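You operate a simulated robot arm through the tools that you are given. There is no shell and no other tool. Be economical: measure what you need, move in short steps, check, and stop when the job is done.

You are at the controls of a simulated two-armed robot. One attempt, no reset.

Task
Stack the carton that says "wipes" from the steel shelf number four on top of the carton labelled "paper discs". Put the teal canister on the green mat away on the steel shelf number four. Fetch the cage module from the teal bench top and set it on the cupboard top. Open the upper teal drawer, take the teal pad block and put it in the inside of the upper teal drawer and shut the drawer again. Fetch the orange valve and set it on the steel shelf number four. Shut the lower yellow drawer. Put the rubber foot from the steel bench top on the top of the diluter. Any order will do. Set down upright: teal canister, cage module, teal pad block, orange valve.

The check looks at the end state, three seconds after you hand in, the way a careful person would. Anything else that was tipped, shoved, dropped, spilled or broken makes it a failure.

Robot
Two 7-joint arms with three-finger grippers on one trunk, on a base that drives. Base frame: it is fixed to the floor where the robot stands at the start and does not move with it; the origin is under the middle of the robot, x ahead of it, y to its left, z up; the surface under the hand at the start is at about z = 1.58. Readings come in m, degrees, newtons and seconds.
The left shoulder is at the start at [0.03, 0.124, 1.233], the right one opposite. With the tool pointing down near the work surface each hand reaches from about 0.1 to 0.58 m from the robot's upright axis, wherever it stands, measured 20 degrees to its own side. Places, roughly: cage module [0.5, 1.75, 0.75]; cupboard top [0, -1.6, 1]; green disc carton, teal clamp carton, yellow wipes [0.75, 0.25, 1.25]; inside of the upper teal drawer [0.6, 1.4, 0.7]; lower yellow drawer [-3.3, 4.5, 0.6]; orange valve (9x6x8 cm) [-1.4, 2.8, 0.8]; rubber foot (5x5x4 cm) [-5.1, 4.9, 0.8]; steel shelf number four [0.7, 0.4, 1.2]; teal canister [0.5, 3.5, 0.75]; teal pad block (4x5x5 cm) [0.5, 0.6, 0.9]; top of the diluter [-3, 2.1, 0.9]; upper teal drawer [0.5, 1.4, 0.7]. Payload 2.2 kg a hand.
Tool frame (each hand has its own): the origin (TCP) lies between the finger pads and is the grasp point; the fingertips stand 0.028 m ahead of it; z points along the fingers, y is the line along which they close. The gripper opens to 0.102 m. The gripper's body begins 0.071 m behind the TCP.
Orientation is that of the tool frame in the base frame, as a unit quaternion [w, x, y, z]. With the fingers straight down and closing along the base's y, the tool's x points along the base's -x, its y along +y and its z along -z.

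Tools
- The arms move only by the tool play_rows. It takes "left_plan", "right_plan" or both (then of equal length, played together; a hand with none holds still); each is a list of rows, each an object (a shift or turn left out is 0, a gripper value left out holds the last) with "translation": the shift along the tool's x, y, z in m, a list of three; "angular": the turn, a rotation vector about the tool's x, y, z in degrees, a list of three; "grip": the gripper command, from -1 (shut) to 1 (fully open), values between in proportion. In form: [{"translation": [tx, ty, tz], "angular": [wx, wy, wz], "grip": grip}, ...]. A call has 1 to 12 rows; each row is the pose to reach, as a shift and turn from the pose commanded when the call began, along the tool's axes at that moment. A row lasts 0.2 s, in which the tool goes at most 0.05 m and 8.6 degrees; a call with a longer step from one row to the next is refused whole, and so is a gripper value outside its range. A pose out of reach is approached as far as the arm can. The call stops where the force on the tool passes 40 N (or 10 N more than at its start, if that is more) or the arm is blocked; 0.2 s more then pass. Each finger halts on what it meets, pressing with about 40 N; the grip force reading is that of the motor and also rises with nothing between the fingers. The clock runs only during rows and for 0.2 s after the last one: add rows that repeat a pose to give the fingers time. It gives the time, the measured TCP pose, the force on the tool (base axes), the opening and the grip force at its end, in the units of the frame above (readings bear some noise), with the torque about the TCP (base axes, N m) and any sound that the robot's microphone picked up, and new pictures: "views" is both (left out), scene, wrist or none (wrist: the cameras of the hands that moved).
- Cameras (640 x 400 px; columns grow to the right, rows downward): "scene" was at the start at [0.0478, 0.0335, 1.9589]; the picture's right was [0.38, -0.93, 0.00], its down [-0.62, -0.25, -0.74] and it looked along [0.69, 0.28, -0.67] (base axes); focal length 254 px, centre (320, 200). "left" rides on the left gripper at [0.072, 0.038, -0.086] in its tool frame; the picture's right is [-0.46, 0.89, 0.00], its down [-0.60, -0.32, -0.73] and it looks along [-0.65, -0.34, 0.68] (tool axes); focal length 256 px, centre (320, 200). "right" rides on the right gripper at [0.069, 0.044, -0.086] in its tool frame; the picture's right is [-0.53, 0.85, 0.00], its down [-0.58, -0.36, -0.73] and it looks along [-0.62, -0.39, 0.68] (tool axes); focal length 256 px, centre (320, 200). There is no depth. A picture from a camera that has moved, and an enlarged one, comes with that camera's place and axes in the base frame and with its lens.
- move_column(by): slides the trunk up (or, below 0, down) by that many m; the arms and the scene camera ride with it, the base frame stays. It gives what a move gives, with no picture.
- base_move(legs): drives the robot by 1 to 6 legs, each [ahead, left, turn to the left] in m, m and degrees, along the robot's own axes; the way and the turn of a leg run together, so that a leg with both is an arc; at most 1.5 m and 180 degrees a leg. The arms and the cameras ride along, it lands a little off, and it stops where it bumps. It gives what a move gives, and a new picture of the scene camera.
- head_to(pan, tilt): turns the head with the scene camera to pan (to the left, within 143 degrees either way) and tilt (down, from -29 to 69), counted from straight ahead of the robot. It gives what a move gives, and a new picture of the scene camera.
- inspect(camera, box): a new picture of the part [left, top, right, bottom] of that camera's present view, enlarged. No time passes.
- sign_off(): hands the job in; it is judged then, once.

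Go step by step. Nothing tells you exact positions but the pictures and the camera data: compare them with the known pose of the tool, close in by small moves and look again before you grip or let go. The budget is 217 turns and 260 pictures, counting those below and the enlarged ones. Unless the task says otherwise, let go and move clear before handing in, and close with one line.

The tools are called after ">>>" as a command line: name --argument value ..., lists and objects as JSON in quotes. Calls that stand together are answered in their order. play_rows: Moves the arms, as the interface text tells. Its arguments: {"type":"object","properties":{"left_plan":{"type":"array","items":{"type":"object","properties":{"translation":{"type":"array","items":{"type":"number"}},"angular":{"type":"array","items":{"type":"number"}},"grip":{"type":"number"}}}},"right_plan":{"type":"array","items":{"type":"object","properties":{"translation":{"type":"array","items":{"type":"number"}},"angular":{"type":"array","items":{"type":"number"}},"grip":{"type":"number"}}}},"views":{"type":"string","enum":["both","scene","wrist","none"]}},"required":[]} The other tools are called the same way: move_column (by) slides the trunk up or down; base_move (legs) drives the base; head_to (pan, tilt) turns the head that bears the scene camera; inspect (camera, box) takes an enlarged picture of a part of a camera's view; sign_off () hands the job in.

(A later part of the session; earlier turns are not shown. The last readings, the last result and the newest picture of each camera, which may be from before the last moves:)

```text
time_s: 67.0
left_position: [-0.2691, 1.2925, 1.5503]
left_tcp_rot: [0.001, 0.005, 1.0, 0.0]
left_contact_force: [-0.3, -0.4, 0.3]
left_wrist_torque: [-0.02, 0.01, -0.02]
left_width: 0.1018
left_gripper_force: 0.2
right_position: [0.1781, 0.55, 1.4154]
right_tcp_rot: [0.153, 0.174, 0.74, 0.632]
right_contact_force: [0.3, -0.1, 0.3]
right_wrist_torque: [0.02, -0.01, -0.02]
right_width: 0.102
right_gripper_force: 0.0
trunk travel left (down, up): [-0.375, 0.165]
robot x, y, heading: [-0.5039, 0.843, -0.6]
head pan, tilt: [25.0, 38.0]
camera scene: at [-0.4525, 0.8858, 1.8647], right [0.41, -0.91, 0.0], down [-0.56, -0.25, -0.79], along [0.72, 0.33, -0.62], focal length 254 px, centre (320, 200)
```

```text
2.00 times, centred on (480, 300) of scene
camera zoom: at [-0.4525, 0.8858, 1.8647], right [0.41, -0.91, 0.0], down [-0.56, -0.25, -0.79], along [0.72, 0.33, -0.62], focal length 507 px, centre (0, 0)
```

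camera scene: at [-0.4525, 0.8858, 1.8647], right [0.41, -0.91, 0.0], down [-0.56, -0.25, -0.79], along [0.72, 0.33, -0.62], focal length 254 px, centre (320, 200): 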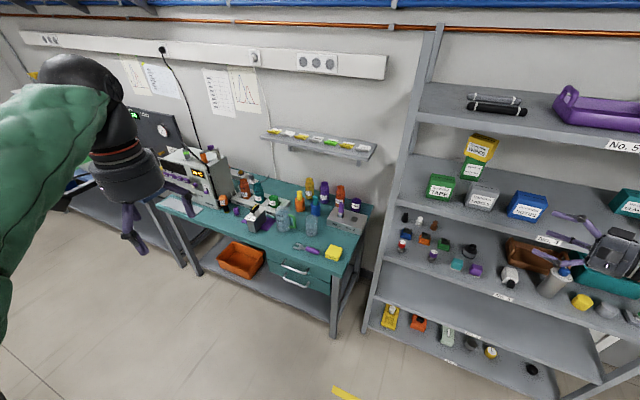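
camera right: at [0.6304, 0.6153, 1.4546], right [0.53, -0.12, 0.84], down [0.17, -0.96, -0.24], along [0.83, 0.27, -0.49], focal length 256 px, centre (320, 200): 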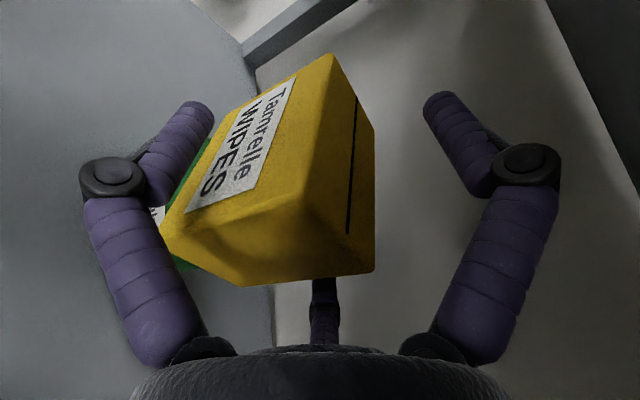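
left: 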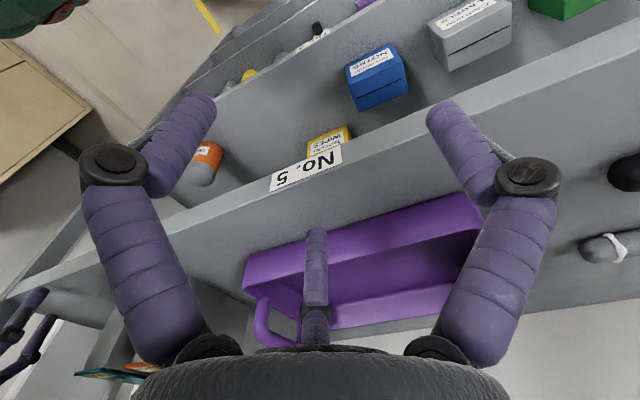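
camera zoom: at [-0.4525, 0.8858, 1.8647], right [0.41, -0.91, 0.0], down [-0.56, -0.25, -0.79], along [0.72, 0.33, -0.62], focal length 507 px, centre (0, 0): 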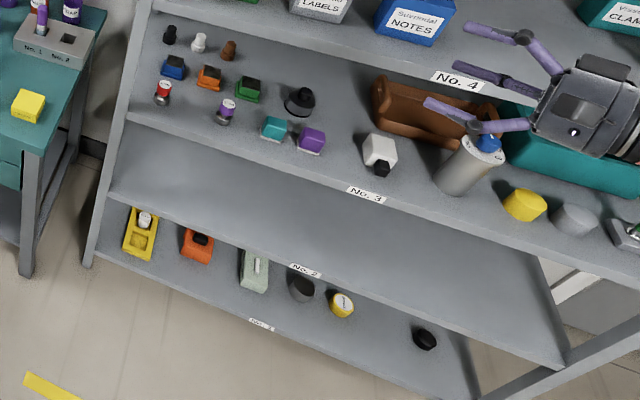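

Cage module candidate ≈(0.475,1.746), pad block ≈(0.498,0.611) on shelf 3, drawer handle ≈(0.34,1.41,0.625). I turn the right hand to point forward (20° down), lower the trunk, and drive to the drawer.

>>> play_rows --right_plan '[{"angular": [1.3, -7.66, 2.04]}, {"angular": [2.6, -15.3, 4.08]}, {"angular": [3.9, -23, 6.1]}, {"angular": [5.15, -30.65, 8.15]}, {"angular": [6.4, -38.3, 10.2]}, {"angular": [7.7, -46, 12.2]}, {"angular": [9, -53.6, 14.3]}, {"angular": [10.3, -61.3, 16.3]}, {"angular": [10.3, -61.3, 16.3]}]' --views "none"

>>> move_column --by -0.35

>>> base_move --legs '[[0.1, 0.75, 0]]'

>>> head_to --pan -5 --tilt 40

```text
time_s: 69.0
left_position: [-0.2677, 1.2945, 1.5499]
left_tcp_rot: [0.0, 0.005, 1.0, 0.0]
left_contact_force: [0.0, 0.0, -0.2]
left_wrist_torque: [0.03, 0.0, 0.02]
left_width: 0.1021
left_gripper_force: 0.1
right_position: [0.1787, 0.5497, 1.418]
right_tcp_rot: [0.406, 0.581, 0.578, 0.405]
right_contact_force: [-0.2, 0.3, -0.1]
right_wrist_torque: [-0.02, -0.02, 0.0]
right_width: 0.1019
right_gripper_force: 0.0
trunk travel left (down, up): [-0.375, 0.165]
robot x, y, heading: [-0.5054, 0.8526, -0.6]
head pan, tilt: [25.0, 38.0]
```

```text
time_s: 72.4
left_position: [-0.2685, 1.2944, 1.201]
left_tcp_rot: [0.001, 0.005, 1.0, 0.0]
left_contact_force: [-1.0, -0.4, -0.7]
left_wrist_torque: [-0.02, 0.01, -0.01]
left_width: 0.102
left_gripper_force: 0.1
right_position: [0.1781, 0.5495, 1.0686]
right_tcp_rot: [0.406, 0.579, 0.579, 0.406]
right_contact_force: [0.0, 0.1, 0.7]
right_wrist_torque: [0.02, 0.03, 0.02]
right_width: 0.1021
right_gripper_force: 0.0
trunk travel left (down, up): [-0.025, 0.515]
robot x, y, heading: [-0.5012, 0.8459, -0.5]
head pan, tilt: [25.0, 38.0]
```

```text
time_s: 76.5
left_position: [-0.161, 2.0569, 1.201]
left_tcp_rot: [0.0, 0.006, 1.0, 0.0]
left_contact_force: [0.4, 0.0, -0.6]
left_wrist_torque: [-0.01, -0.01, 0.0]
left_width: 0.1021
left_gripper_force: 0.0
right_position: [0.2864, 1.3124, 1.0679]
right_tcp_rot: [0.407, 0.581, 0.578, 0.404]
right_contact_force: [0.2, 0.2, -0.3]
right_wrist_torque: [-0.01, -0.02, -0.02]
right_width: 0.1019
right_gripper_force: 0.2
trunk travel left (down, up): [-0.025, 0.515]
robot x, y, heading: [-0.3929, 1.6123, -0.9]
head pan, tilt: [25.0, 38.0]
camera scene: at [-0.3445, 1.6505, 1.5147], right [0.41, -0.91, 0.0], down [-0.56, -0.25, -0.79], along [0.72, 0.32, -0.62], focal length 254 px, centre (320, 200)
```

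scene: 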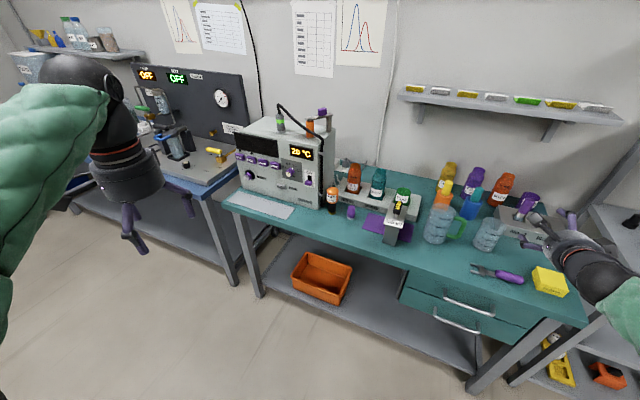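

```text
time_s: 77.5
left_position: [-0.159, 2.057, 1.1999]
left_tcp_rot: [0.001, 0.006, 1.0, 0.0]
left_contact_force: [-0.5, -0.1, 0.3]
left_wrist_torque: [0.01, 0.01, 0.0]
left_width: 0.1019
left_gripper_force: 0.0
right_position: [0.2858, 1.3133, 1.0667]
right_tcp_rot: [0.406, 0.581, 0.578, 0.404]
right_contact_force: [-1.1, 0.0, -0.6]
right_wrist_torque: [0.0, 0.0, 0.01]
right_width: 0.1019
right_gripper_force: 0.0
trunk travel left (down, up): [-0.025, 0.515]
robot x, y, heading: [-0.3974, 1.6133, -0.6]
head pan, tilt: [-5.0, 40.0]
camera scene: at [-0.3386, 1.6061, 1.5117], right [-0.1, -1.0, 0.0], down [-0.64, 0.06, -0.77], along [0.76, -0.08, -0.64], focal length 254 px, centre (320, 200)
```

scene: 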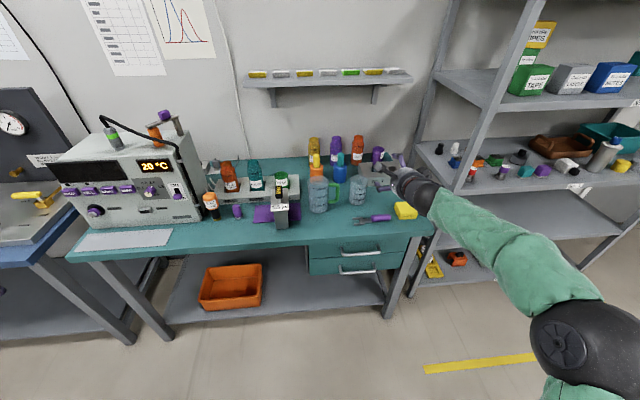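

>>> inspect --camera "scene" --box '[240, 190, 440, 315]'

>>> inspect --camera "scene" --box '[190, 140, 390, 265]'

```text
3.20 times, centred on (340, 252) of scene
camera zoom: at [-0.3386, 1.6061, 1.5117], right [-0.1, -1.0, 0.0], down [-0.64, 0.06, -0.77], along [0.76, -0.08, -0.64], focal length 812 px, centre (256, 32)
```

zoom: 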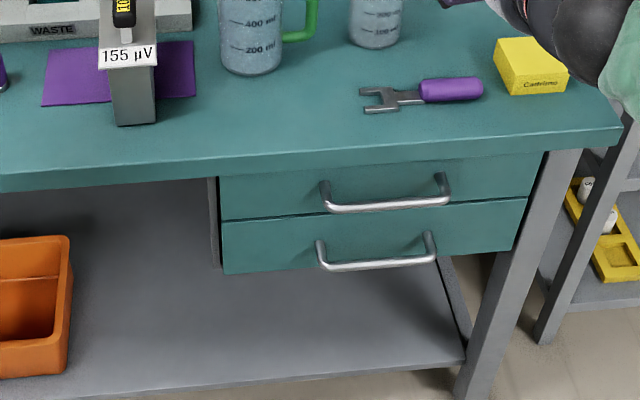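

```text
3.20 times, centred on (290, 202) of scene
camera zoom: at [-0.3386, 1.6061, 1.5117], right [-0.1, -1.0, 0.0], down [-0.64, 0.06, -0.77], along [0.76, -0.08, -0.64], focal length 812 px, centre (416, 192)
```

zoom: 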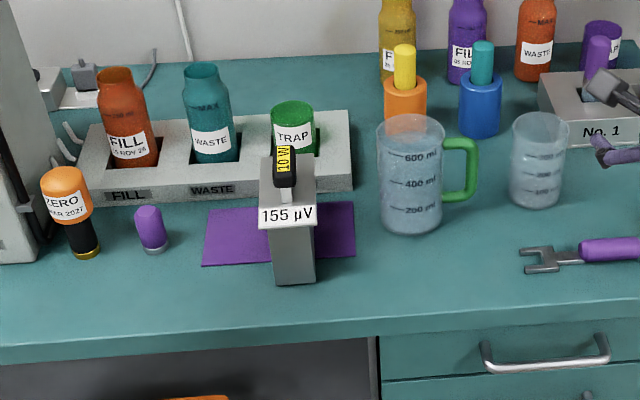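

Bench top is z≈0.79 with front edge x≈0.29; upper handle bar ≈(0.282,1.375,0.69). I bring the right hand, half closed, in front of the bar.

>>> play_rows --right_plan '[{"translation": [0.02, -0.015, -0.04], "grip": 0.1}, {"translation": [0.04, -0.03, -0.081]}, {"translation": [0.062, -0.07, -0.066]}, {"translation": [0.062, -0.115, -0.05]}, {"translation": [0.062, -0.16, -0.034]}, {"translation": [0.062, -0.205, -0.017]}, {"translation": [0.062, -0.25, -0.001]}, {"translation": [0.062, -0.295, 0.016]}, {"translation": [0.062, -0.34, 0.032]}, {"translation": [0.062, -0.384, 0.048]}, {"translation": [0.062, -0.384, 0.048]}]' --views "both"

```text
time_s: 79.9
left_position: [-0.16, 2.0571, 1.2]
left_tcp_rot: [0.0, 0.006, 1.0, 0.0]
left_contact_force: [0.5, -0.2, 0.0]
left_wrist_torque: [0.03, -0.01, -0.01]
left_width: 0.102
left_gripper_force: 0.1
right_position: [0.2011, 1.3767, 0.6898]
right_tcp_rot: [0.407, 0.58, 0.578, 0.405]
right_contact_force: [-0.3, 0.7, 0.1]
right_wrist_torque: [0.0, -0.02, 0.0]
right_width: 0.0561
right_gripper_force: 0.0
trunk travel left (down, up): [-0.025, 0.515]
robot x, y, heading: [-0.3943, 1.6089, -0.7]
head pan, tilt: [-5.0, 40.0]
camera scene: at [-0.3387, 1.6061, 1.5117], right [-0.1, -0.99, 0.0], down [-0.64, 0.06, -0.77], along [0.76, -0.08, -0.64], focal length 254 px, centre (320, 200)
camera right: at [0.134, 1.4468, 0.7588], right [0.29, -0.54, 0.79], down [-0.81, -0.57, -0.09], along [0.5, -0.62, -0.6], focal length 256 px, centre (320, 200)
```

scene: 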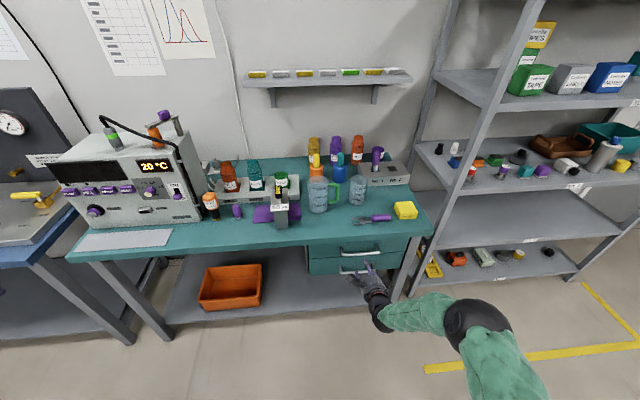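
right: 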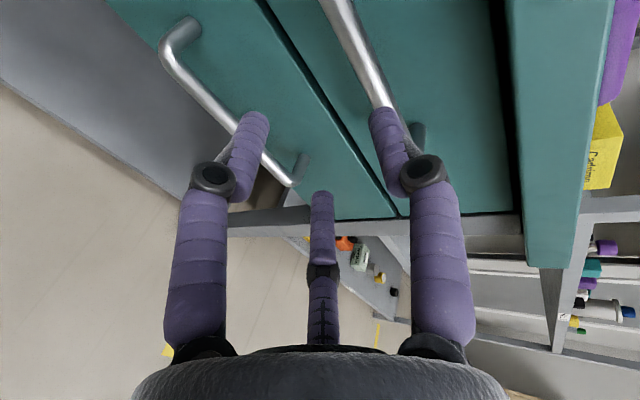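

>>> play_rows --right_plan '[{"translation": [0, 0.009, 0.022]}, {"translation": [0, 0.018, 0.044]}, {"translation": [0, 0.0274, 0.0667]}, {"translation": [0, 0.0274, 0.0667]}]' --views "wrist"

```text
time_s: 80.9
left_position: [-0.159, 2.0563, 1.2005]
left_tcp_rot: [0.0, 0.006, 1.0, 0.0]
left_contact_force: [0.2, -0.3, 0.0]
left_wrist_torque: [-0.02, 0.0, 0.01]
left_width: 0.102
left_gripper_force: 0.0
right_position: [0.2749, 1.3751, 0.6934]
right_tcp_rot: [0.407, 0.581, 0.578, 0.405]
right_contact_force: [0.5, -1.1, 0.4]
right_wrist_torque: [-0.03, -0.01, 0.03]
right_width: 0.0562
right_gripper_force: 0.1
trunk travel left (down, up): [-0.025, 0.515]
robot x, y, heading: [-0.3898, 1.6135, -0.5]
head pan, tilt: [-5.0, 40.0]
camera right: at [0.2071, 1.4459, 0.763], right [0.29, -0.54, 0.79], down [-0.81, -0.57, -0.09], along [0.5, -0.62, -0.6], focal length 256 px, centre (320, 200)
```

right: 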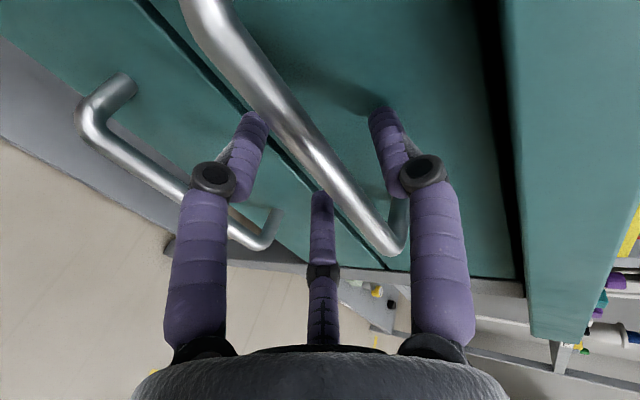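

The bar runs between the upper finger and the two lower ones. I close on it.

>>> play_rows --right_plan '[{"grip": -0.3}, {"grip": -0.7}, {"grip": -1}, {"grip": -1}, {"grip": -1}]' --views "none"

>>> base_move --legs '[[-0.2, 0, 0]]'

```text
time_s: 82.1
left_position: [-0.1599, 2.0571, 1.1997]
left_tcp_rot: [0.001, 0.006, 1.0, -0.001]
left_contact_force: [-0.3, -0.7, -0.6]
left_wrist_torque: [0.02, -0.01, -0.02]
left_width: 0.1022
left_gripper_force: 0.1
right_position: [0.2738, 1.3762, 0.6956]
right_tcp_rot: [0.409, 0.579, 0.577, 0.405]
right_contact_force: [3.5, 1.5, 17.8]
right_wrist_torque: [0.1, -0.02, 0.15]
right_width: 0.0214
right_gripper_force: 45.2
trunk travel left (down, up): [-0.025, 0.515]
robot x, y, heading: [-0.3952, 1.6093, -0.6]
head pan, tilt: [-5.0, 40.0]
```

```text
time_s: 83.7
left_position: [-0.3642, 2.0582, 1.2002]
left_tcp_rot: [0.001, 0.007, 1.0, 0.0]
left_contact_force: [-1.0, -0.8, 0.5]
left_wrist_torque: [-0.01, 0.03, -0.02]
left_width: 0.102
left_gripper_force: 0.1
right_position: [0.071, 1.3752, 0.6965]
right_tcp_rot: [0.409, 0.58, 0.577, 0.405]
right_contact_force: [-0.6, -13.7, 23.3]
right_wrist_torque: [-0.12, 0.05, -0.2]
right_width: 0.0213
right_gripper_force: 45.2
trunk travel left (down, up): [-0.025, 0.515]
robot x, y, heading: [-0.5919, 1.614, -0.8]
head pan, tilt: [-5.0, 40.0]
camera scene: at [-0.5442, 1.6081, 1.5118], right [-0.1, -0.99, 0.0], down [-0.64, 0.07, -0.77], along [0.76, -0.08, -0.64], focal length 254 px, centre (320, 200)
```

scene: 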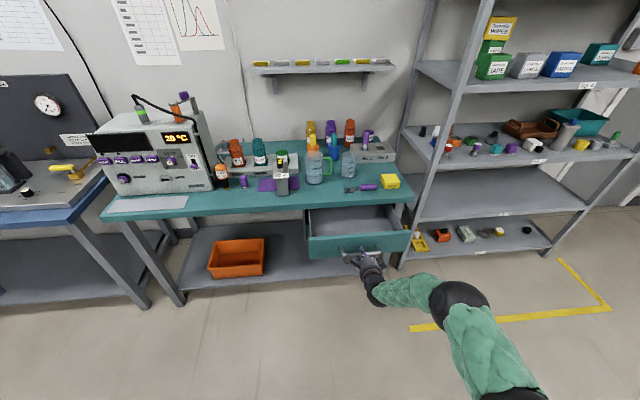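

Drawer is open by 0.2 m. I release the bar and back off, then tilt the hand to 60° down for the pad block.

>>> play_rows --right_plan '[{"grip": -0.4}, {"grip": 0.1}, {"grip": 0.1}, {"translation": [0, -0.01, -0.03]}, {"translation": [0, -0.025, -0.07]}, {"translation": [0, -0.04, -0.11]}, {"translation": [0, -0.04, -0.11]}]' --views "none"

>>> play_rows --right_plan '[{"translation": [0, 0.04, 0], "angular": [8, 0, 0]}, {"translation": [0, 0.08, 0], "angular": [16, 0, 0]}, {"translation": [0, 0.12, 0], "angular": [24, 0, 0]}, {"translation": [0, 0.16, 0], "angular": [32, 0, 0]}, {"translation": [0, 0.2, 0], "angular": [40, 0, 0]}, {"translation": [0, 0.24, 0], "angular": [40, 0, 0], "grip": 0.5}, {"translation": [0, 0.28, 0], "angular": [40, 0, 0]}, {"translation": [0, 0.28, 0], "angular": [40, 0, 0]}]' --views "none"

>>> base_move --legs '[[0.12, -0.8, 0.7]]'

```text
time_s: 85.3
left_position: [-0.3615, 2.0593, 1.1997]
left_tcp_rot: [0.0, 0.006, 1.0, 0.0]
left_contact_force: [-0.3, -0.1, -0.4]
left_wrist_torque: [0.0, 0.03, 0.05]
left_width: 0.1022
left_gripper_force: 0.2
right_position: [-0.0444, 1.3774, 0.6938]
right_tcp_rot: [0.409, 0.581, 0.576, 0.404]
right_contact_force: [0.3, -1.4, 0.4]
right_wrist_torque: [0.01, 0.0, 0.01]
right_width: 0.0564
right_gripper_force: 0.1
trunk travel left (down, up): [-0.025, 0.515]
robot x, y, heading: [-0.6002, 1.6132, -1.0]
head pan, tilt: [-5.0, 40.0]
```

```text
time_s: 87.1
left_position: [-0.3619, 2.0593, 1.2002]
left_tcp_rot: [0.0, 0.007, 1.0, 0.0]
left_contact_force: [-1.1, -0.1, 0.2]
left_wrist_torque: [-0.02, 0.04, 0.05]
left_width: 0.1022
left_gripper_force: 0.0
right_position: [0.0505, 1.3761, 0.9581]
right_tcp_rot: [0.184, 0.686, 0.68, 0.183]
right_contact_force: [0.9, -0.6, 0.3]
right_wrist_torque: [0.02, 0.01, 0.0]
right_width: 0.0763
right_gripper_force: 0.2
trunk travel left (down, up): [-0.025, 0.515]
robot x, y, heading: [-0.5957, 1.6161, -0.8]
head pan, tilt: [-5.0, 40.0]
```

```text
time_s: 91.5
left_position: [-0.2536, 1.2525, 1.1999]
left_tcp_rot: [0.0, -0.003, 1.0, 0.0]
left_contact_force: [-0.7, -0.6, -0.6]
left_wrist_torque: [0.02, 0.01, -0.04]
left_width: 0.1019
left_gripper_force: 0.1
right_position: [0.17, 0.5783, 0.957]
right_tcp_rot: [0.184, 0.679, 0.686, 0.185]
right_contact_force: [0.6, -0.4, 0.4]
right_wrist_torque: [-0.02, 0.02, -0.03]
right_width: 0.0765
right_gripper_force: 0.0
trunk travel left (down, up): [-0.025, 0.515]
robot x, y, heading: [-0.4816, 0.8064, 0.1]
head pan, tilt: [-5.0, 40.0]
camera scene: at [-0.4252, 0.7991, 1.5117], right [-0.08, -1.0, 0.0], down [-0.64, 0.05, -0.77], along [0.76, -0.06, -0.64], focal length 254 px, centre (320, 200)
```

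scene: 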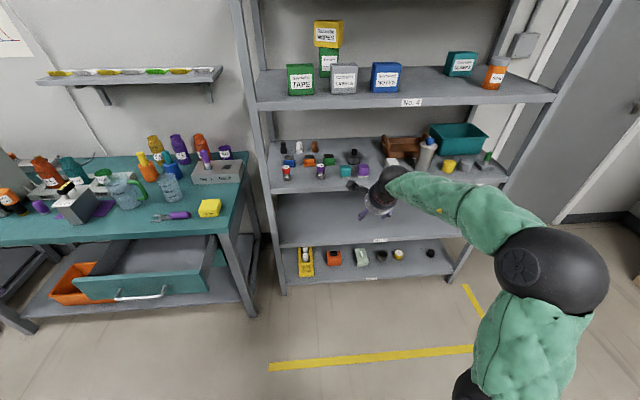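

>>> inspect --camera "scene" --box '[270, 130, 430, 230]'

>>> inspect --camera "right" --box '[0, 0, 640, 400]'

```text
4.00 times, centred on (350, 180) of scene
camera zoom: at [-0.4252, 0.7991, 1.5117], right [-0.08, -1.0, 0.0], down [-0.64, 0.05, -0.77], along [0.76, -0.06, -0.64], focal length 1015 px, centre (200, 280)
```

zoom: 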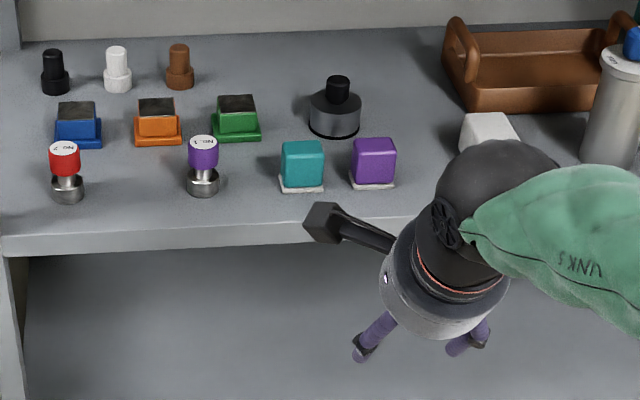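

```text
1.00 times, centred on (320, 200) of right (not enlarged: the box is as wide or as high as the picture)
camera zoom: at [0.1624, 0.6481, 1.0536], right [0.74, -0.53, 0.43], down [-0.68, -0.58, 0.45], along [0.01, -0.62, -0.79], focal length 256 px, centre (320, 200)
```

zoom: 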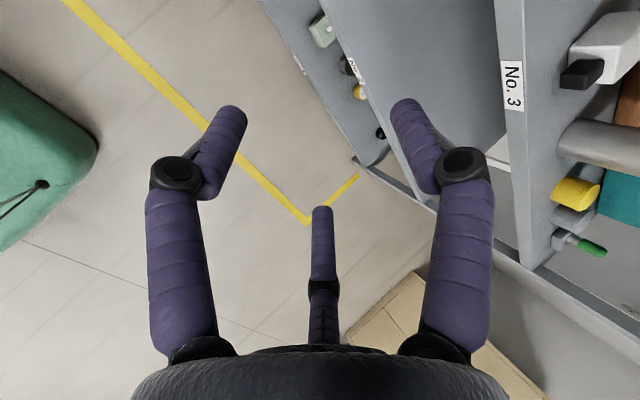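

Shelf 3 top is z≈0.868; teal block centre ≈(0.50,0.609,0.893), purple one 2.6 cm to its right. I raise the hand slightly and drive to a pre-pose.

>>> play_rows --right_plan '[{"translation": [0.015, 0.012, -0.021], "grip": 0.41}, {"translation": [0.03, 0.025, -0.0433]}, {"translation": [0.03, 0.025, -0.0433]}]' --views "none"

>>> base_move --legs '[[0.27, 0, 0]]'

>>> inspect --camera "right" --box '[0, 0, 640, 400]'

```text
time_s: 92.3
left_position: [-0.253, 1.2541, 1.2]
left_tcp_rot: [0.0, -0.002, 1.0, 0.001]
left_contact_force: [0.5, 0.6, -0.7]
left_wrist_torque: [-0.03, 0.04, 0.01]
left_width: 0.1018
left_gripper_force: 0.0
right_position: [0.1693, 0.6075, 1.0084]
right_tcp_rot: [0.184, 0.679, 0.686, 0.185]
right_contact_force: [-0.8, -0.1, 0.4]
right_wrist_torque: [0.02, 0.0, 0.01]
right_width: 0.0718
right_gripper_force: 0.0
trunk travel left (down, up): [-0.025, 0.515]
robot x, y, heading: [-0.4798, 0.806, 0.2]
head pan, tilt: [-5.0, 40.0]
```

```text
time_s: 94.2
left_position: [0.0168, 1.252, 1.1985]
left_tcp_rot: [-0.001, 0.002, 1.0, 0.0]
left_contact_force: [-0.1, -0.2, -0.9]
left_wrist_torque: [0.02, 0.03, 0.01]
left_width: 0.1019
left_gripper_force: 0.0
right_position: [0.4353, 0.6027, 1.0064]
right_tcp_rot: [0.185, 0.682, 0.684, 0.184]
right_contact_force: [-0.5, -0.4, -0.1]
right_wrist_torque: [0.0, 0.02, -0.04]
right_width: 0.072
right_gripper_force: 0.0
trunk travel left (down, up): [-0.025, 0.515]
robot x, y, heading: [-0.2106, 0.8038, 0.0]
head pan, tilt: [-5.0, 40.0]
camera scene: at [-0.1575, 0.7994, 1.5116], right [-0.09, -1.0, 0.0], down [-0.64, 0.06, -0.77], along [0.76, -0.07, -0.64], focal length 254 px, centre (320, 200)
```

scene: 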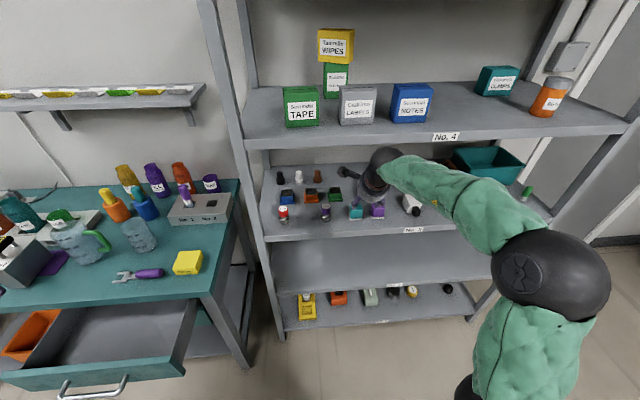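

```text
1.00 times, centred on (320, 200) of right (not enlarged: the box is as wide or as high as the picture)
camera zoom: at [0.4278, 0.6727, 1.1036], right [0.73, -0.53, 0.43], down [-0.68, -0.58, 0.45], along [0.01, -0.62, -0.79], focal length 256 px, centre (320, 200)
```

zoom: 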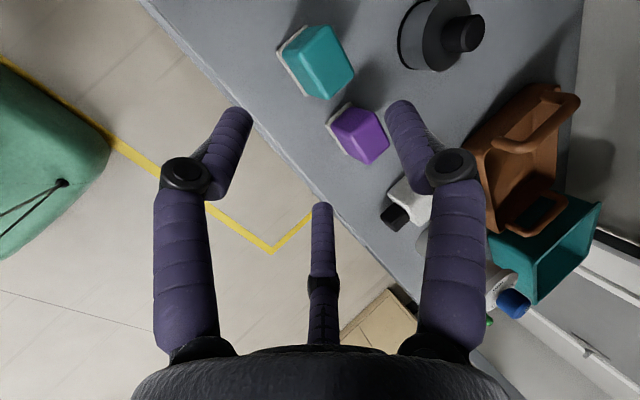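

>>> inspect --camera "right" --box '[260, 0, 420, 180]'

```text
2.22 times, centred on (340, 90) of right
camera zoom: at [0.4278, 0.6727, 1.1036], right [0.73, -0.53, 0.43], down [-0.68, -0.58, 0.45], along [0.01, -0.62, -0.79], focal length 569 px, centre (276, 444)
```

zoom: 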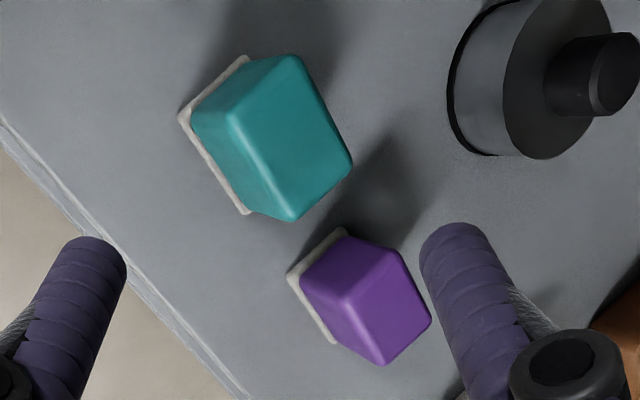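

>>> play_rows --right_plan '[{"translation": [0.007, 0.0237, 0.0169]}, {"translation": [0.007, 0.0237, 0.05]}, {"translation": [0.007, 0.0237, 0.085]}, {"translation": [0.007, 0.0237, 0.1169]}, {"translation": [0.007, 0.0237, 0.1169]}]' --views "both"

```text
time_s: 95.4
left_position: [0.0155, 1.2512, 1.1998]
left_tcp_rot: [0.0, 0.002, 1.0, 0.0]
left_contact_force: [0.4, -0.6, -0.2]
left_wrist_torque: [0.01, 0.04, 0.0]
left_width: 0.102
left_gripper_force: 0.1
right_position: [0.513, 0.6095, 0.9205]
right_tcp_rot: [0.184, 0.682, 0.683, 0.185]
right_contact_force: [0.3, 0.3, -0.4]
right_wrist_torque: [0.01, 0.0, 0.0]
right_width: 0.0719
right_gripper_force: 0.0
trunk travel left (down, up): [-0.025, 0.515]
robot x, y, heading: [-0.2137, 0.8026, -0.3]
head pan, tilt: [-5.0, 40.0]
camera scene: at [-0.1587, 0.7994, 1.5117], right [-0.09, -1.0, 0.0], down [-0.64, 0.06, -0.77], along [0.76, -0.07, -0.64], focal length 254 px, centre (320, 200)
camera right: at [0.506, 0.6799, 1.0169], right [0.73, -0.53, 0.43], down [-0.68, -0.58, 0.45], along [0.01, -0.62, -0.79], focal length 256 px, centre (320, 200)
```

scene: 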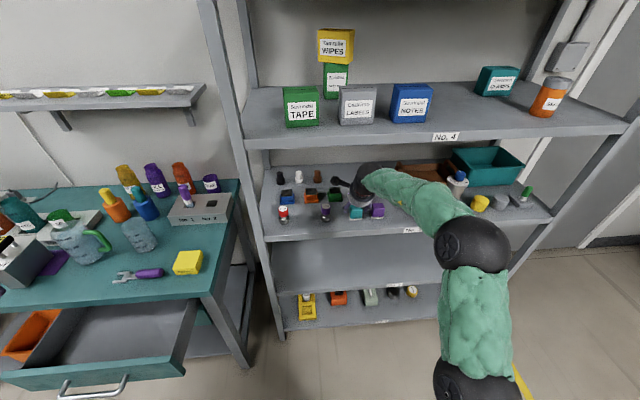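
right: 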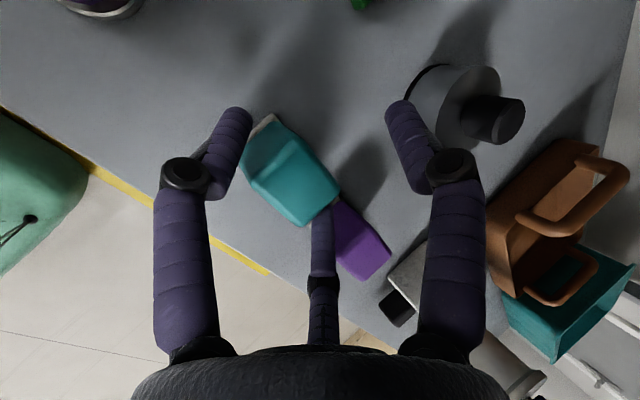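

>>> play_rows --right_plan '[{"grip": 0.2}, {"grip": 0}, {"grip": -0.2}, {"grip": -0.3}, {"grip": -0.3}, {"grip": -0.3}]' --views "wrist"

```text
time_s: 96.8
left_position: [0.0156, 1.2519, 1.1998]
left_tcp_rot: [0.001, 0.002, 1.0, 0.001]
left_contact_force: [0.7, -0.6, 0.1]
left_wrist_torque: [-0.02, -0.03, 0.03]
left_width: 0.1021
left_gripper_force: 0.1
right_position: [0.5124, 0.6103, 0.9208]
right_tcp_rot: [0.184, 0.682, 0.683, 0.184]
right_contact_force: [-0.7, 0.1, 0.6]
right_wrist_torque: [0.05, 0.02, 0.01]
right_width: 0.0517
right_gripper_force: 11.7
trunk travel left (down, up): [-0.025, 0.515]
robot x, y, heading: [-0.2131, 0.8096, -0.1]
head pan, tilt: [-5.0, 40.0]
camera right: at [0.5058, 0.6801, 1.017], right [0.73, -0.53, 0.43], down [-0.68, -0.58, 0.45], along [0.01, -0.62, -0.79], focal length 256 px, centre (320, 200)
```

right: 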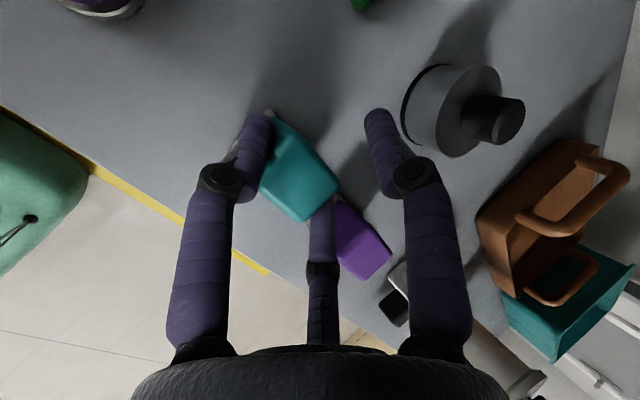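

Closed exactly as predicted (0.052). Firm up and lift, then drive back.

>>> play_rows --right_plan '[{"grip": -0.6}, {"translation": [0, 0.01, -0.0173]}, {"translation": [0, 0.02, -0.0346]}, {"translation": [0, 0.03, -0.052]}, {"translation": [0, 0.035, -0.0606]}, {"translation": [0, 0.035, -0.0606]}]' --views "wrist"

>>> base_move --legs '[[-0.45, 0, 0]]'

```text
time_s: 98.2
left_position: [0.015, 1.2509, 1.1999]
left_tcp_rot: [0.001, 0.001, 1.0, 0.0]
left_contact_force: [-0.1, -0.2, 0.1]
left_wrist_torque: [0.01, 0.02, 0.03]
left_width: 0.1021
left_gripper_force: 0.1
right_position: [0.5099, 0.6111, 0.982]
right_tcp_rot: [0.181, 0.682, 0.686, 0.179]
right_contact_force: [0.1, -0.2, -0.7]
right_wrist_torque: [-0.02, -0.02, -0.04]
right_width: 0.0512
right_gripper_force: 23.1
trunk travel left (down, up): [-0.025, 0.515]
robot x, y, heading: [-0.2141, 0.8095, -0.4]
head pan, tilt: [-5.0, 40.0]
camera right: at [0.504, 0.681, 1.0786], right [0.74, -0.53, 0.42], down [-0.68, -0.58, 0.46], along [0.0, -0.62, -0.78], focal length 256 px, centre (320, 200)
```

right: 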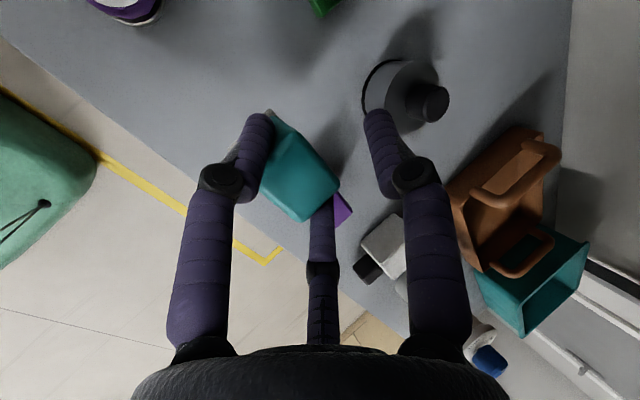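

```text
time_s: 100.9
left_position: [-0.4343, 1.2538, 1.2008]
left_tcp_rot: [0.0, 0.001, 1.0, 0.001]
left_contact_force: [0.0, 0.1, -0.7]
left_wrist_torque: [0.04, 0.0, -0.02]
left_width: 0.1022
left_gripper_force: 0.0
right_position: [0.0641, 0.6123, 0.9895]
right_tcp_rot: [0.184, 0.681, 0.684, 0.184]
right_contact_force: [-0.5, 0.5, -0.5]
right_wrist_torque: [0.0, -0.01, 0.02]
right_width: 0.0511
right_gripper_force: 23.3
trunk travel left (down, up): [-0.025, 0.515]
robot x, y, heading: [-0.6621, 0.8038, -0.1]
head pan, tilt: [-5.0, 40.0]
camera scene: at [-0.6087, 0.8003, 1.5117], right [-0.09, -1.0, 0.0], down [-0.64, 0.06, -0.77], along [0.76, -0.07, -0.64], focal length 254 px, centre (320, 200)
```

scene: 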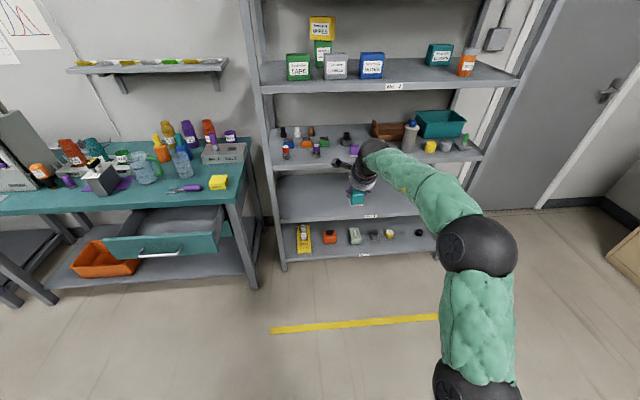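

>>> base_move --legs '[[0.1, 0.77, 0]]'

>>> inspect --camera "scene" --box '[270, 170, 430, 270]'

>>> inspect --camera "right" --box '[0, 0, 640, 400]'

```text
time_s: 105.0
left_position: [-0.3424, 2.0107, 1.2002]
left_tcp_rot: [0.001, -0.004, 1.0, 0.001]
left_contact_force: [0.6, -0.4, 0.3]
left_wrist_torque: [0.03, -0.02, 0.02]
left_width: 0.1018
left_gripper_force: 0.0
right_position: [0.1601, 1.3741, 0.9896]
right_tcp_rot: [0.183, 0.679, 0.687, 0.185]
right_contact_force: [-0.1, -0.4, -0.8]
right_wrist_torque: [-0.05, -0.03, -0.02]
right_width: 0.0513
right_gripper_force: 22.1
trunk travel left (down, up): [-0.025, 0.515]
robot x, y, heading: [-0.5686, 1.565, 0.5]
head pan, tilt: [-5.0, 40.0]
camera scene: at [-0.5123, 1.5575, 1.5117], right [-0.08, -1.0, 0.0], down [-0.64, 0.05, -0.77], along [0.76, -0.06, -0.64], focal length 254 px, centre (320, 200)
```

scene: 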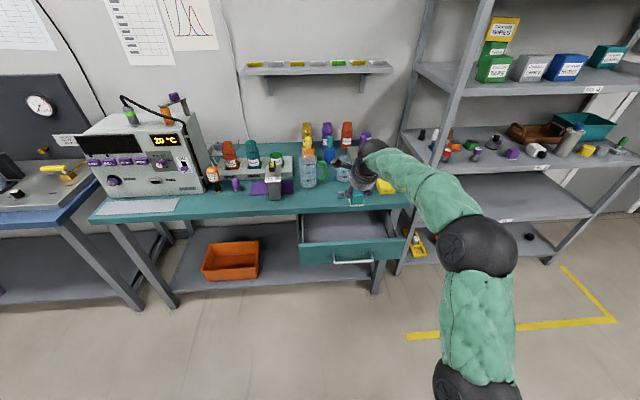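

```text
4.00 times, centred on (350, 220) of scene
camera zoom: at [-0.5123, 1.5575, 1.5117], right [-0.08, -1.0, 0.0], down [-0.64, 0.05, -0.77], along [0.76, -0.06, -0.64], focal length 1015 px, centre (200, 120)
```

zoom: 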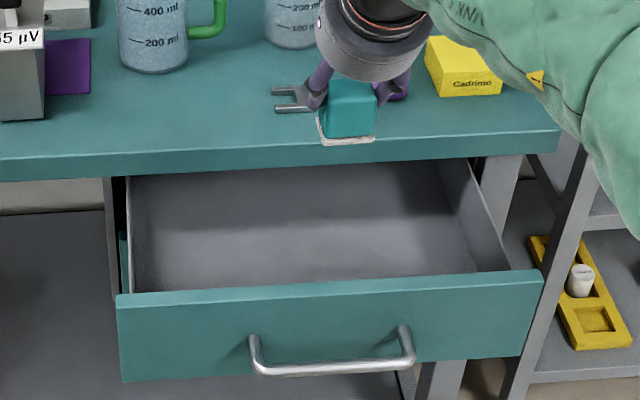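

```text
1.00 times, centred on (320, 200) of right (not enlarged: the box is as wide or as high as the picture)
camera zoom: at [0.1531, 1.4446, 1.0851], right [0.74, -0.53, 0.43], down [-0.68, -0.58, 0.45], along [0.01, -0.62, -0.79], focal length 256 px, centre (320, 200)
```

zoom: 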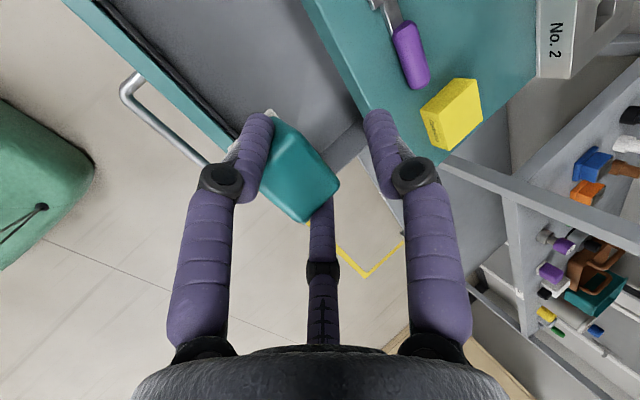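

Drawer: front panel top z≈0.749, inner face x≈0.138, floor ≈0.66. I bring the block over the drawer at x≈0.225 and down close to the floor.

>>> play_rows --right_plan '[{"translation": [0.002, -0.009, 0.045]}, {"translation": [0.004, -0.018, 0.09]}, {"translation": [0.006, -0.027, 0.14]}, {"translation": [0.006, -0.036, 0.185]}, {"translation": [0.006, -0.045, 0.21]}, {"translation": [0.006, -0.058, 0.234]}, {"translation": [0.006, -0.066, 0.249]}, {"translation": [0.006, -0.066, 0.249]}]' --views "both"

>>> inspect --camera "scene" --box '[270, 170, 430, 270]'

```text
refused: row 3 steps farther than a row can; nothing moved
```

```text
4.00 times, centred on (350, 220) of scene
camera zoom: at [-0.5123, 1.5575, 1.5117], right [-0.08, -1.0, 0.0], down [-0.64, 0.05, -0.77], along [0.76, -0.06, -0.64], focal length 1015 px, centre (200, 120)
```

zoom: 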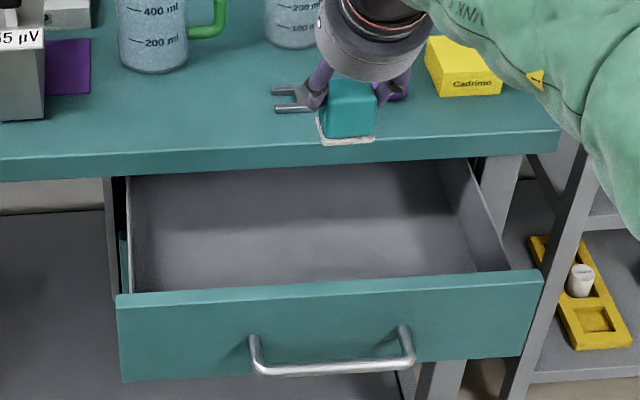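

A row was too long; I resend with shorter steps.

>>> play_rows --right_plan '[{"translation": [0.002, -0.008, 0.044]}, {"translation": [0.004, -0.016, 0.088]}, {"translation": [0.006, -0.025, 0.132]}, {"translation": [0.006, -0.034, 0.175]}, {"translation": [0.006, -0.045, 0.208]}, {"translation": [0.006, -0.058, 0.234]}, {"translation": [0.006, -0.066, 0.249]}, {"translation": [0.006, -0.066, 0.249]}]' --views "both"

>>> inspect --camera "scene" --box '[270, 170, 430, 270]'

```text
time_s: 106.8
left_position: [-0.3409, 2.0113, 1.1992]
left_tcp_rot: [0.0, -0.004, 1.0, 0.0]
left_contact_force: [-0.2, -0.7, -1.1]
left_wrist_torque: [-0.02, 0.0, -0.03]
left_width: 0.1021
left_gripper_force: 0.1
right_position: [0.2296, 1.3786, 0.7405]
right_tcp_rot: [0.183, 0.679, 0.686, 0.184]
right_contact_force: [0.4, 1.0, -0.5]
right_wrist_torque: [-0.01, 0.0, -0.01]
right_width: 0.0513
right_gripper_force: 23.2
trunk travel left (down, up): [-0.025, 0.515]
robot x, y, heading: [-0.5716, 1.5597, 0.3]
head pan, tilt: [-5.0, 40.0]
camera scene: at [-0.5124, 1.557, 1.5117], right [-0.08, -1.0, 0.0], down [-0.64, 0.05, -0.77], along [0.76, -0.06, -0.64], focal length 254 px, centre (320, 200)
camera right: at [0.2222, 1.4498, 0.8363], right [0.74, -0.53, 0.43], down [-0.68, -0.58, 0.45], along [0.01, -0.62, -0.79], focal length 256 px, centre (320, 200)
```

scene: 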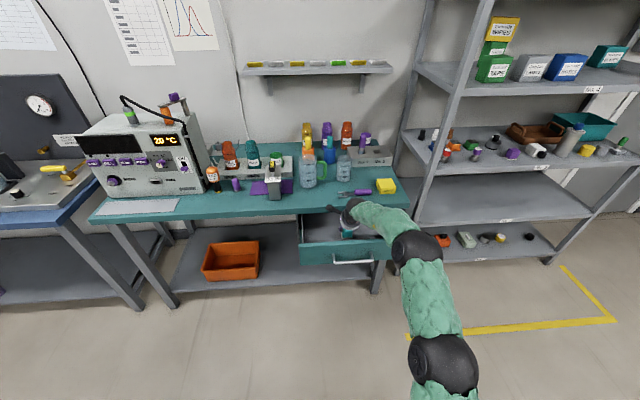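
right: 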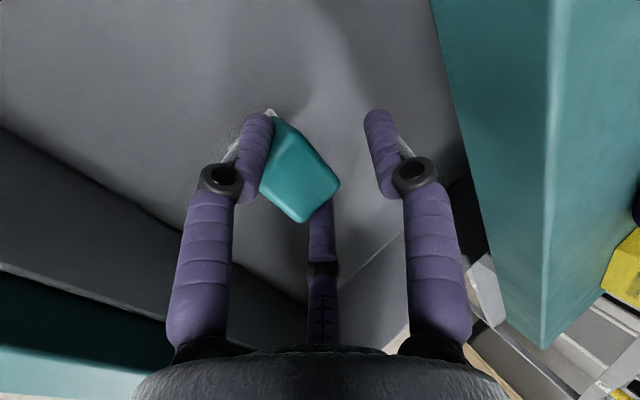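

```text
4.00 times, centred on (350, 220) of scene
camera zoom: at [-0.5124, 1.557, 1.5117], right [-0.08, -1.0, 0.0], down [-0.64, 0.05, -0.77], along [0.76, -0.06, -0.64], focal length 1015 px, centre (200, 120)
```

zoom: 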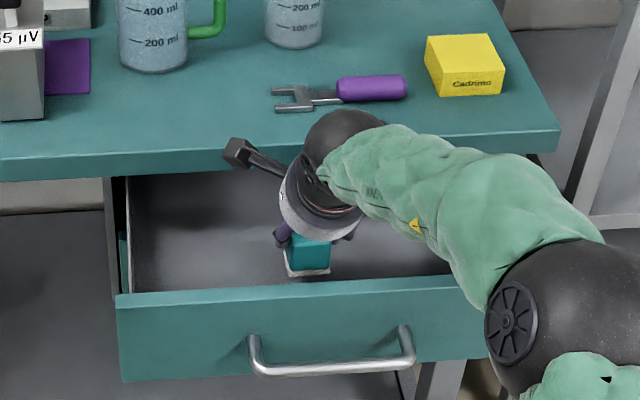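

>>> play_rows --right_plan '[{"translation": [0, -0.004, 0.007]}, {"translation": [0, -0.008, 0.0139]}, {"translation": [0, -0.0105, 0.0182]}, {"translation": [0, -0.0105, 0.0182]}]' --views "wrist"

```text
time_s: 107.8
left_position: [-0.3415, 2.0104, 1.1983]
left_tcp_rot: [0.0, -0.004, 1.0, 0.0]
left_contact_force: [-0.1, -1.0, -0.5]
left_wrist_torque: [-0.02, 0.03, 0.01]
left_width: 0.102
left_gripper_force: 0.0
right_position: [0.2293, 1.3808, 0.7198]
right_tcp_rot: [0.184, 0.679, 0.687, 0.185]
right_contact_force: [0.8, 0.0, -0.8]
right_wrist_torque: [0.02, -0.02, 0.0]
right_width: 0.0513
right_gripper_force: 23.4
trunk travel left (down, up): [-0.025, 0.515]
robot x, y, heading: [-0.5647, 1.5614, 0.5]
head pan, tilt: [-5.0, 40.0]
camera right: at [0.2213, 1.451, 0.8154], right [0.74, -0.53, 0.43], down [-0.68, -0.58, 0.45], along [0.01, -0.62, -0.79], focal length 256 px, centre (320, 200)
```

right: 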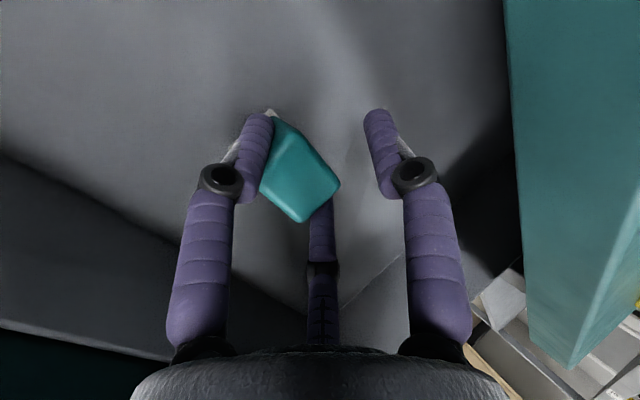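

>>> play_rows --right_plan '[{"translation": [0, -0.003, 0.0052]}, {"translation": [0, -0.005, 0.0087]}, {"translation": [0, -0.0065, 0.0113]}, {"translation": [0, -0.008, 0.0139]}, {"translation": [0, -0.008, 0.0139]}]' --views "none"

```text
time_s: 109.0
left_position: [-0.3437, 2.0111, 1.2]
left_tcp_rot: [0.001, -0.004, 1.0, 0.0]
left_contact_force: [-0.6, 0.0, 0.5]
left_wrist_torque: [-0.02, 0.03, 0.01]
left_width: 0.1019
left_gripper_force: 0.1
right_position: [0.2279, 1.3799, 0.7067]
right_tcp_rot: [0.186, 0.679, 0.686, 0.186]
right_contact_force: [0.2, -2.7, 23.7]
right_wrist_torque: [0.02, -0.04, 0.08]
right_width: 0.0514
right_gripper_force: 23.3
trunk travel left (down, up): [-0.025, 0.515]
robot x, y, heading: [-0.5669, 1.5625, 0.6]
head pan, tilt: [-5.0, 40.0]
```

Floor contact. I ease off, open moderately and pull up along the tool axis.

>>> play_rows --right_plan '[{"translation": [0, 0.001, -0.002]}, {"translation": [0, 0.001, -0.002], "grip": -0.2}, {"translation": [0, 0.001, -0.002], "grip": 0.1}, {"translation": [0, 0.001, -0.002], "grip": 0.4}, {"translation": [0, 0.001, -0.002], "grip": 0.4}, {"translation": [0, 0.001, -0.03]}, {"translation": [0, 0.001, -0.065]}, {"translation": [0, 0.001, -0.1]}, {"translation": [0, 0.001, -0.14]}, {"translation": [0, 0.001, -0.14]}]' --views "both"

>>> inspect --camera "scene" --box '[270, 170, 430, 270]'

```text
time_s: 111.2
left_position: [-0.342, 2.0111, 1.2008]
left_tcp_rot: [0.0, -0.003, 1.0, 0.001]
left_contact_force: [0.0, -0.5, -0.3]
left_wrist_torque: [-0.02, -0.05, 0.02]
left_width: 0.1021
left_gripper_force: 0.1
right_position: [0.1601, 1.379, 0.8248]
right_tcp_rot: [0.183, 0.679, 0.687, 0.184]
right_contact_force: [0.7, -0.8, -0.5]
right_wrist_torque: [0.02, 0.01, -0.03]
right_width: 0.0713
right_gripper_force: 0.1
trunk travel left (down, up): [-0.025, 0.515]
robot x, y, heading: [-0.5669, 1.5592, 0.1]
head pan, tilt: [-5.0, 40.0]
camera scene: at [-0.5122, 1.557, 1.5116], right [-0.08, -1.0, 0.0], down [-0.64, 0.05, -0.77], along [0.76, -0.06, -0.64], focal length 254 px, centre (320, 200)
camera right: at [0.1519, 1.449, 0.9212], right [0.74, -0.53, 0.43], down [-0.68, -0.58, 0.45], along [0.01, -0.62, -0.79], focal length 256 px, centre (320, 200)
```

scene: 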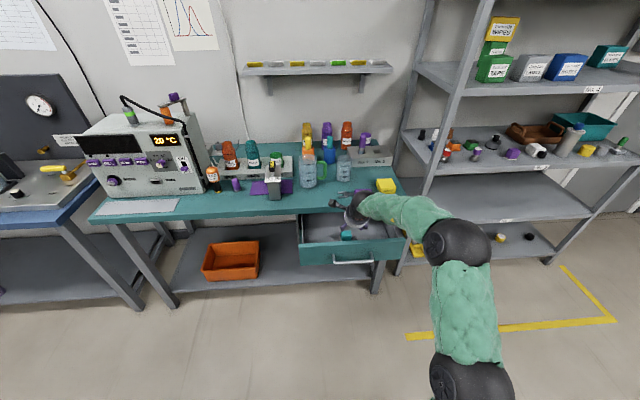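
right: 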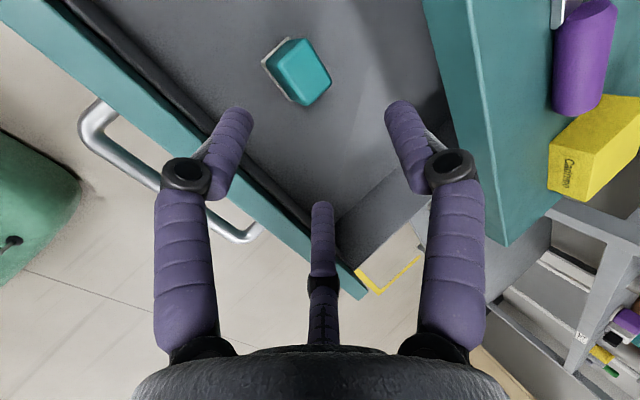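

```text
4.00 times, centred on (350, 220) of scene
camera zoom: at [-0.5122, 1.557, 1.5116], right [-0.08, -1.0, 0.0], down [-0.64, 0.05, -0.77], along [0.76, -0.06, -0.64], focal length 1015 px, centre (200, 120)
```

zoom: 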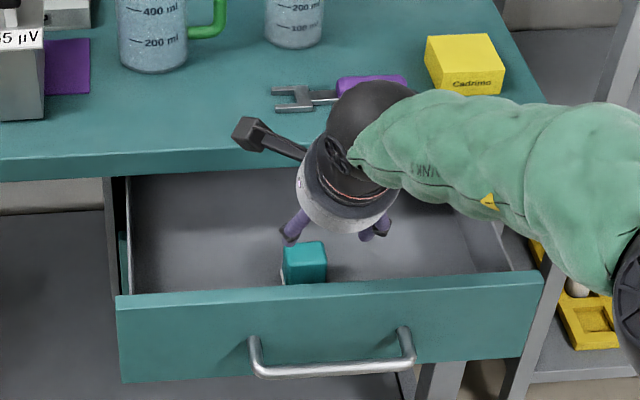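

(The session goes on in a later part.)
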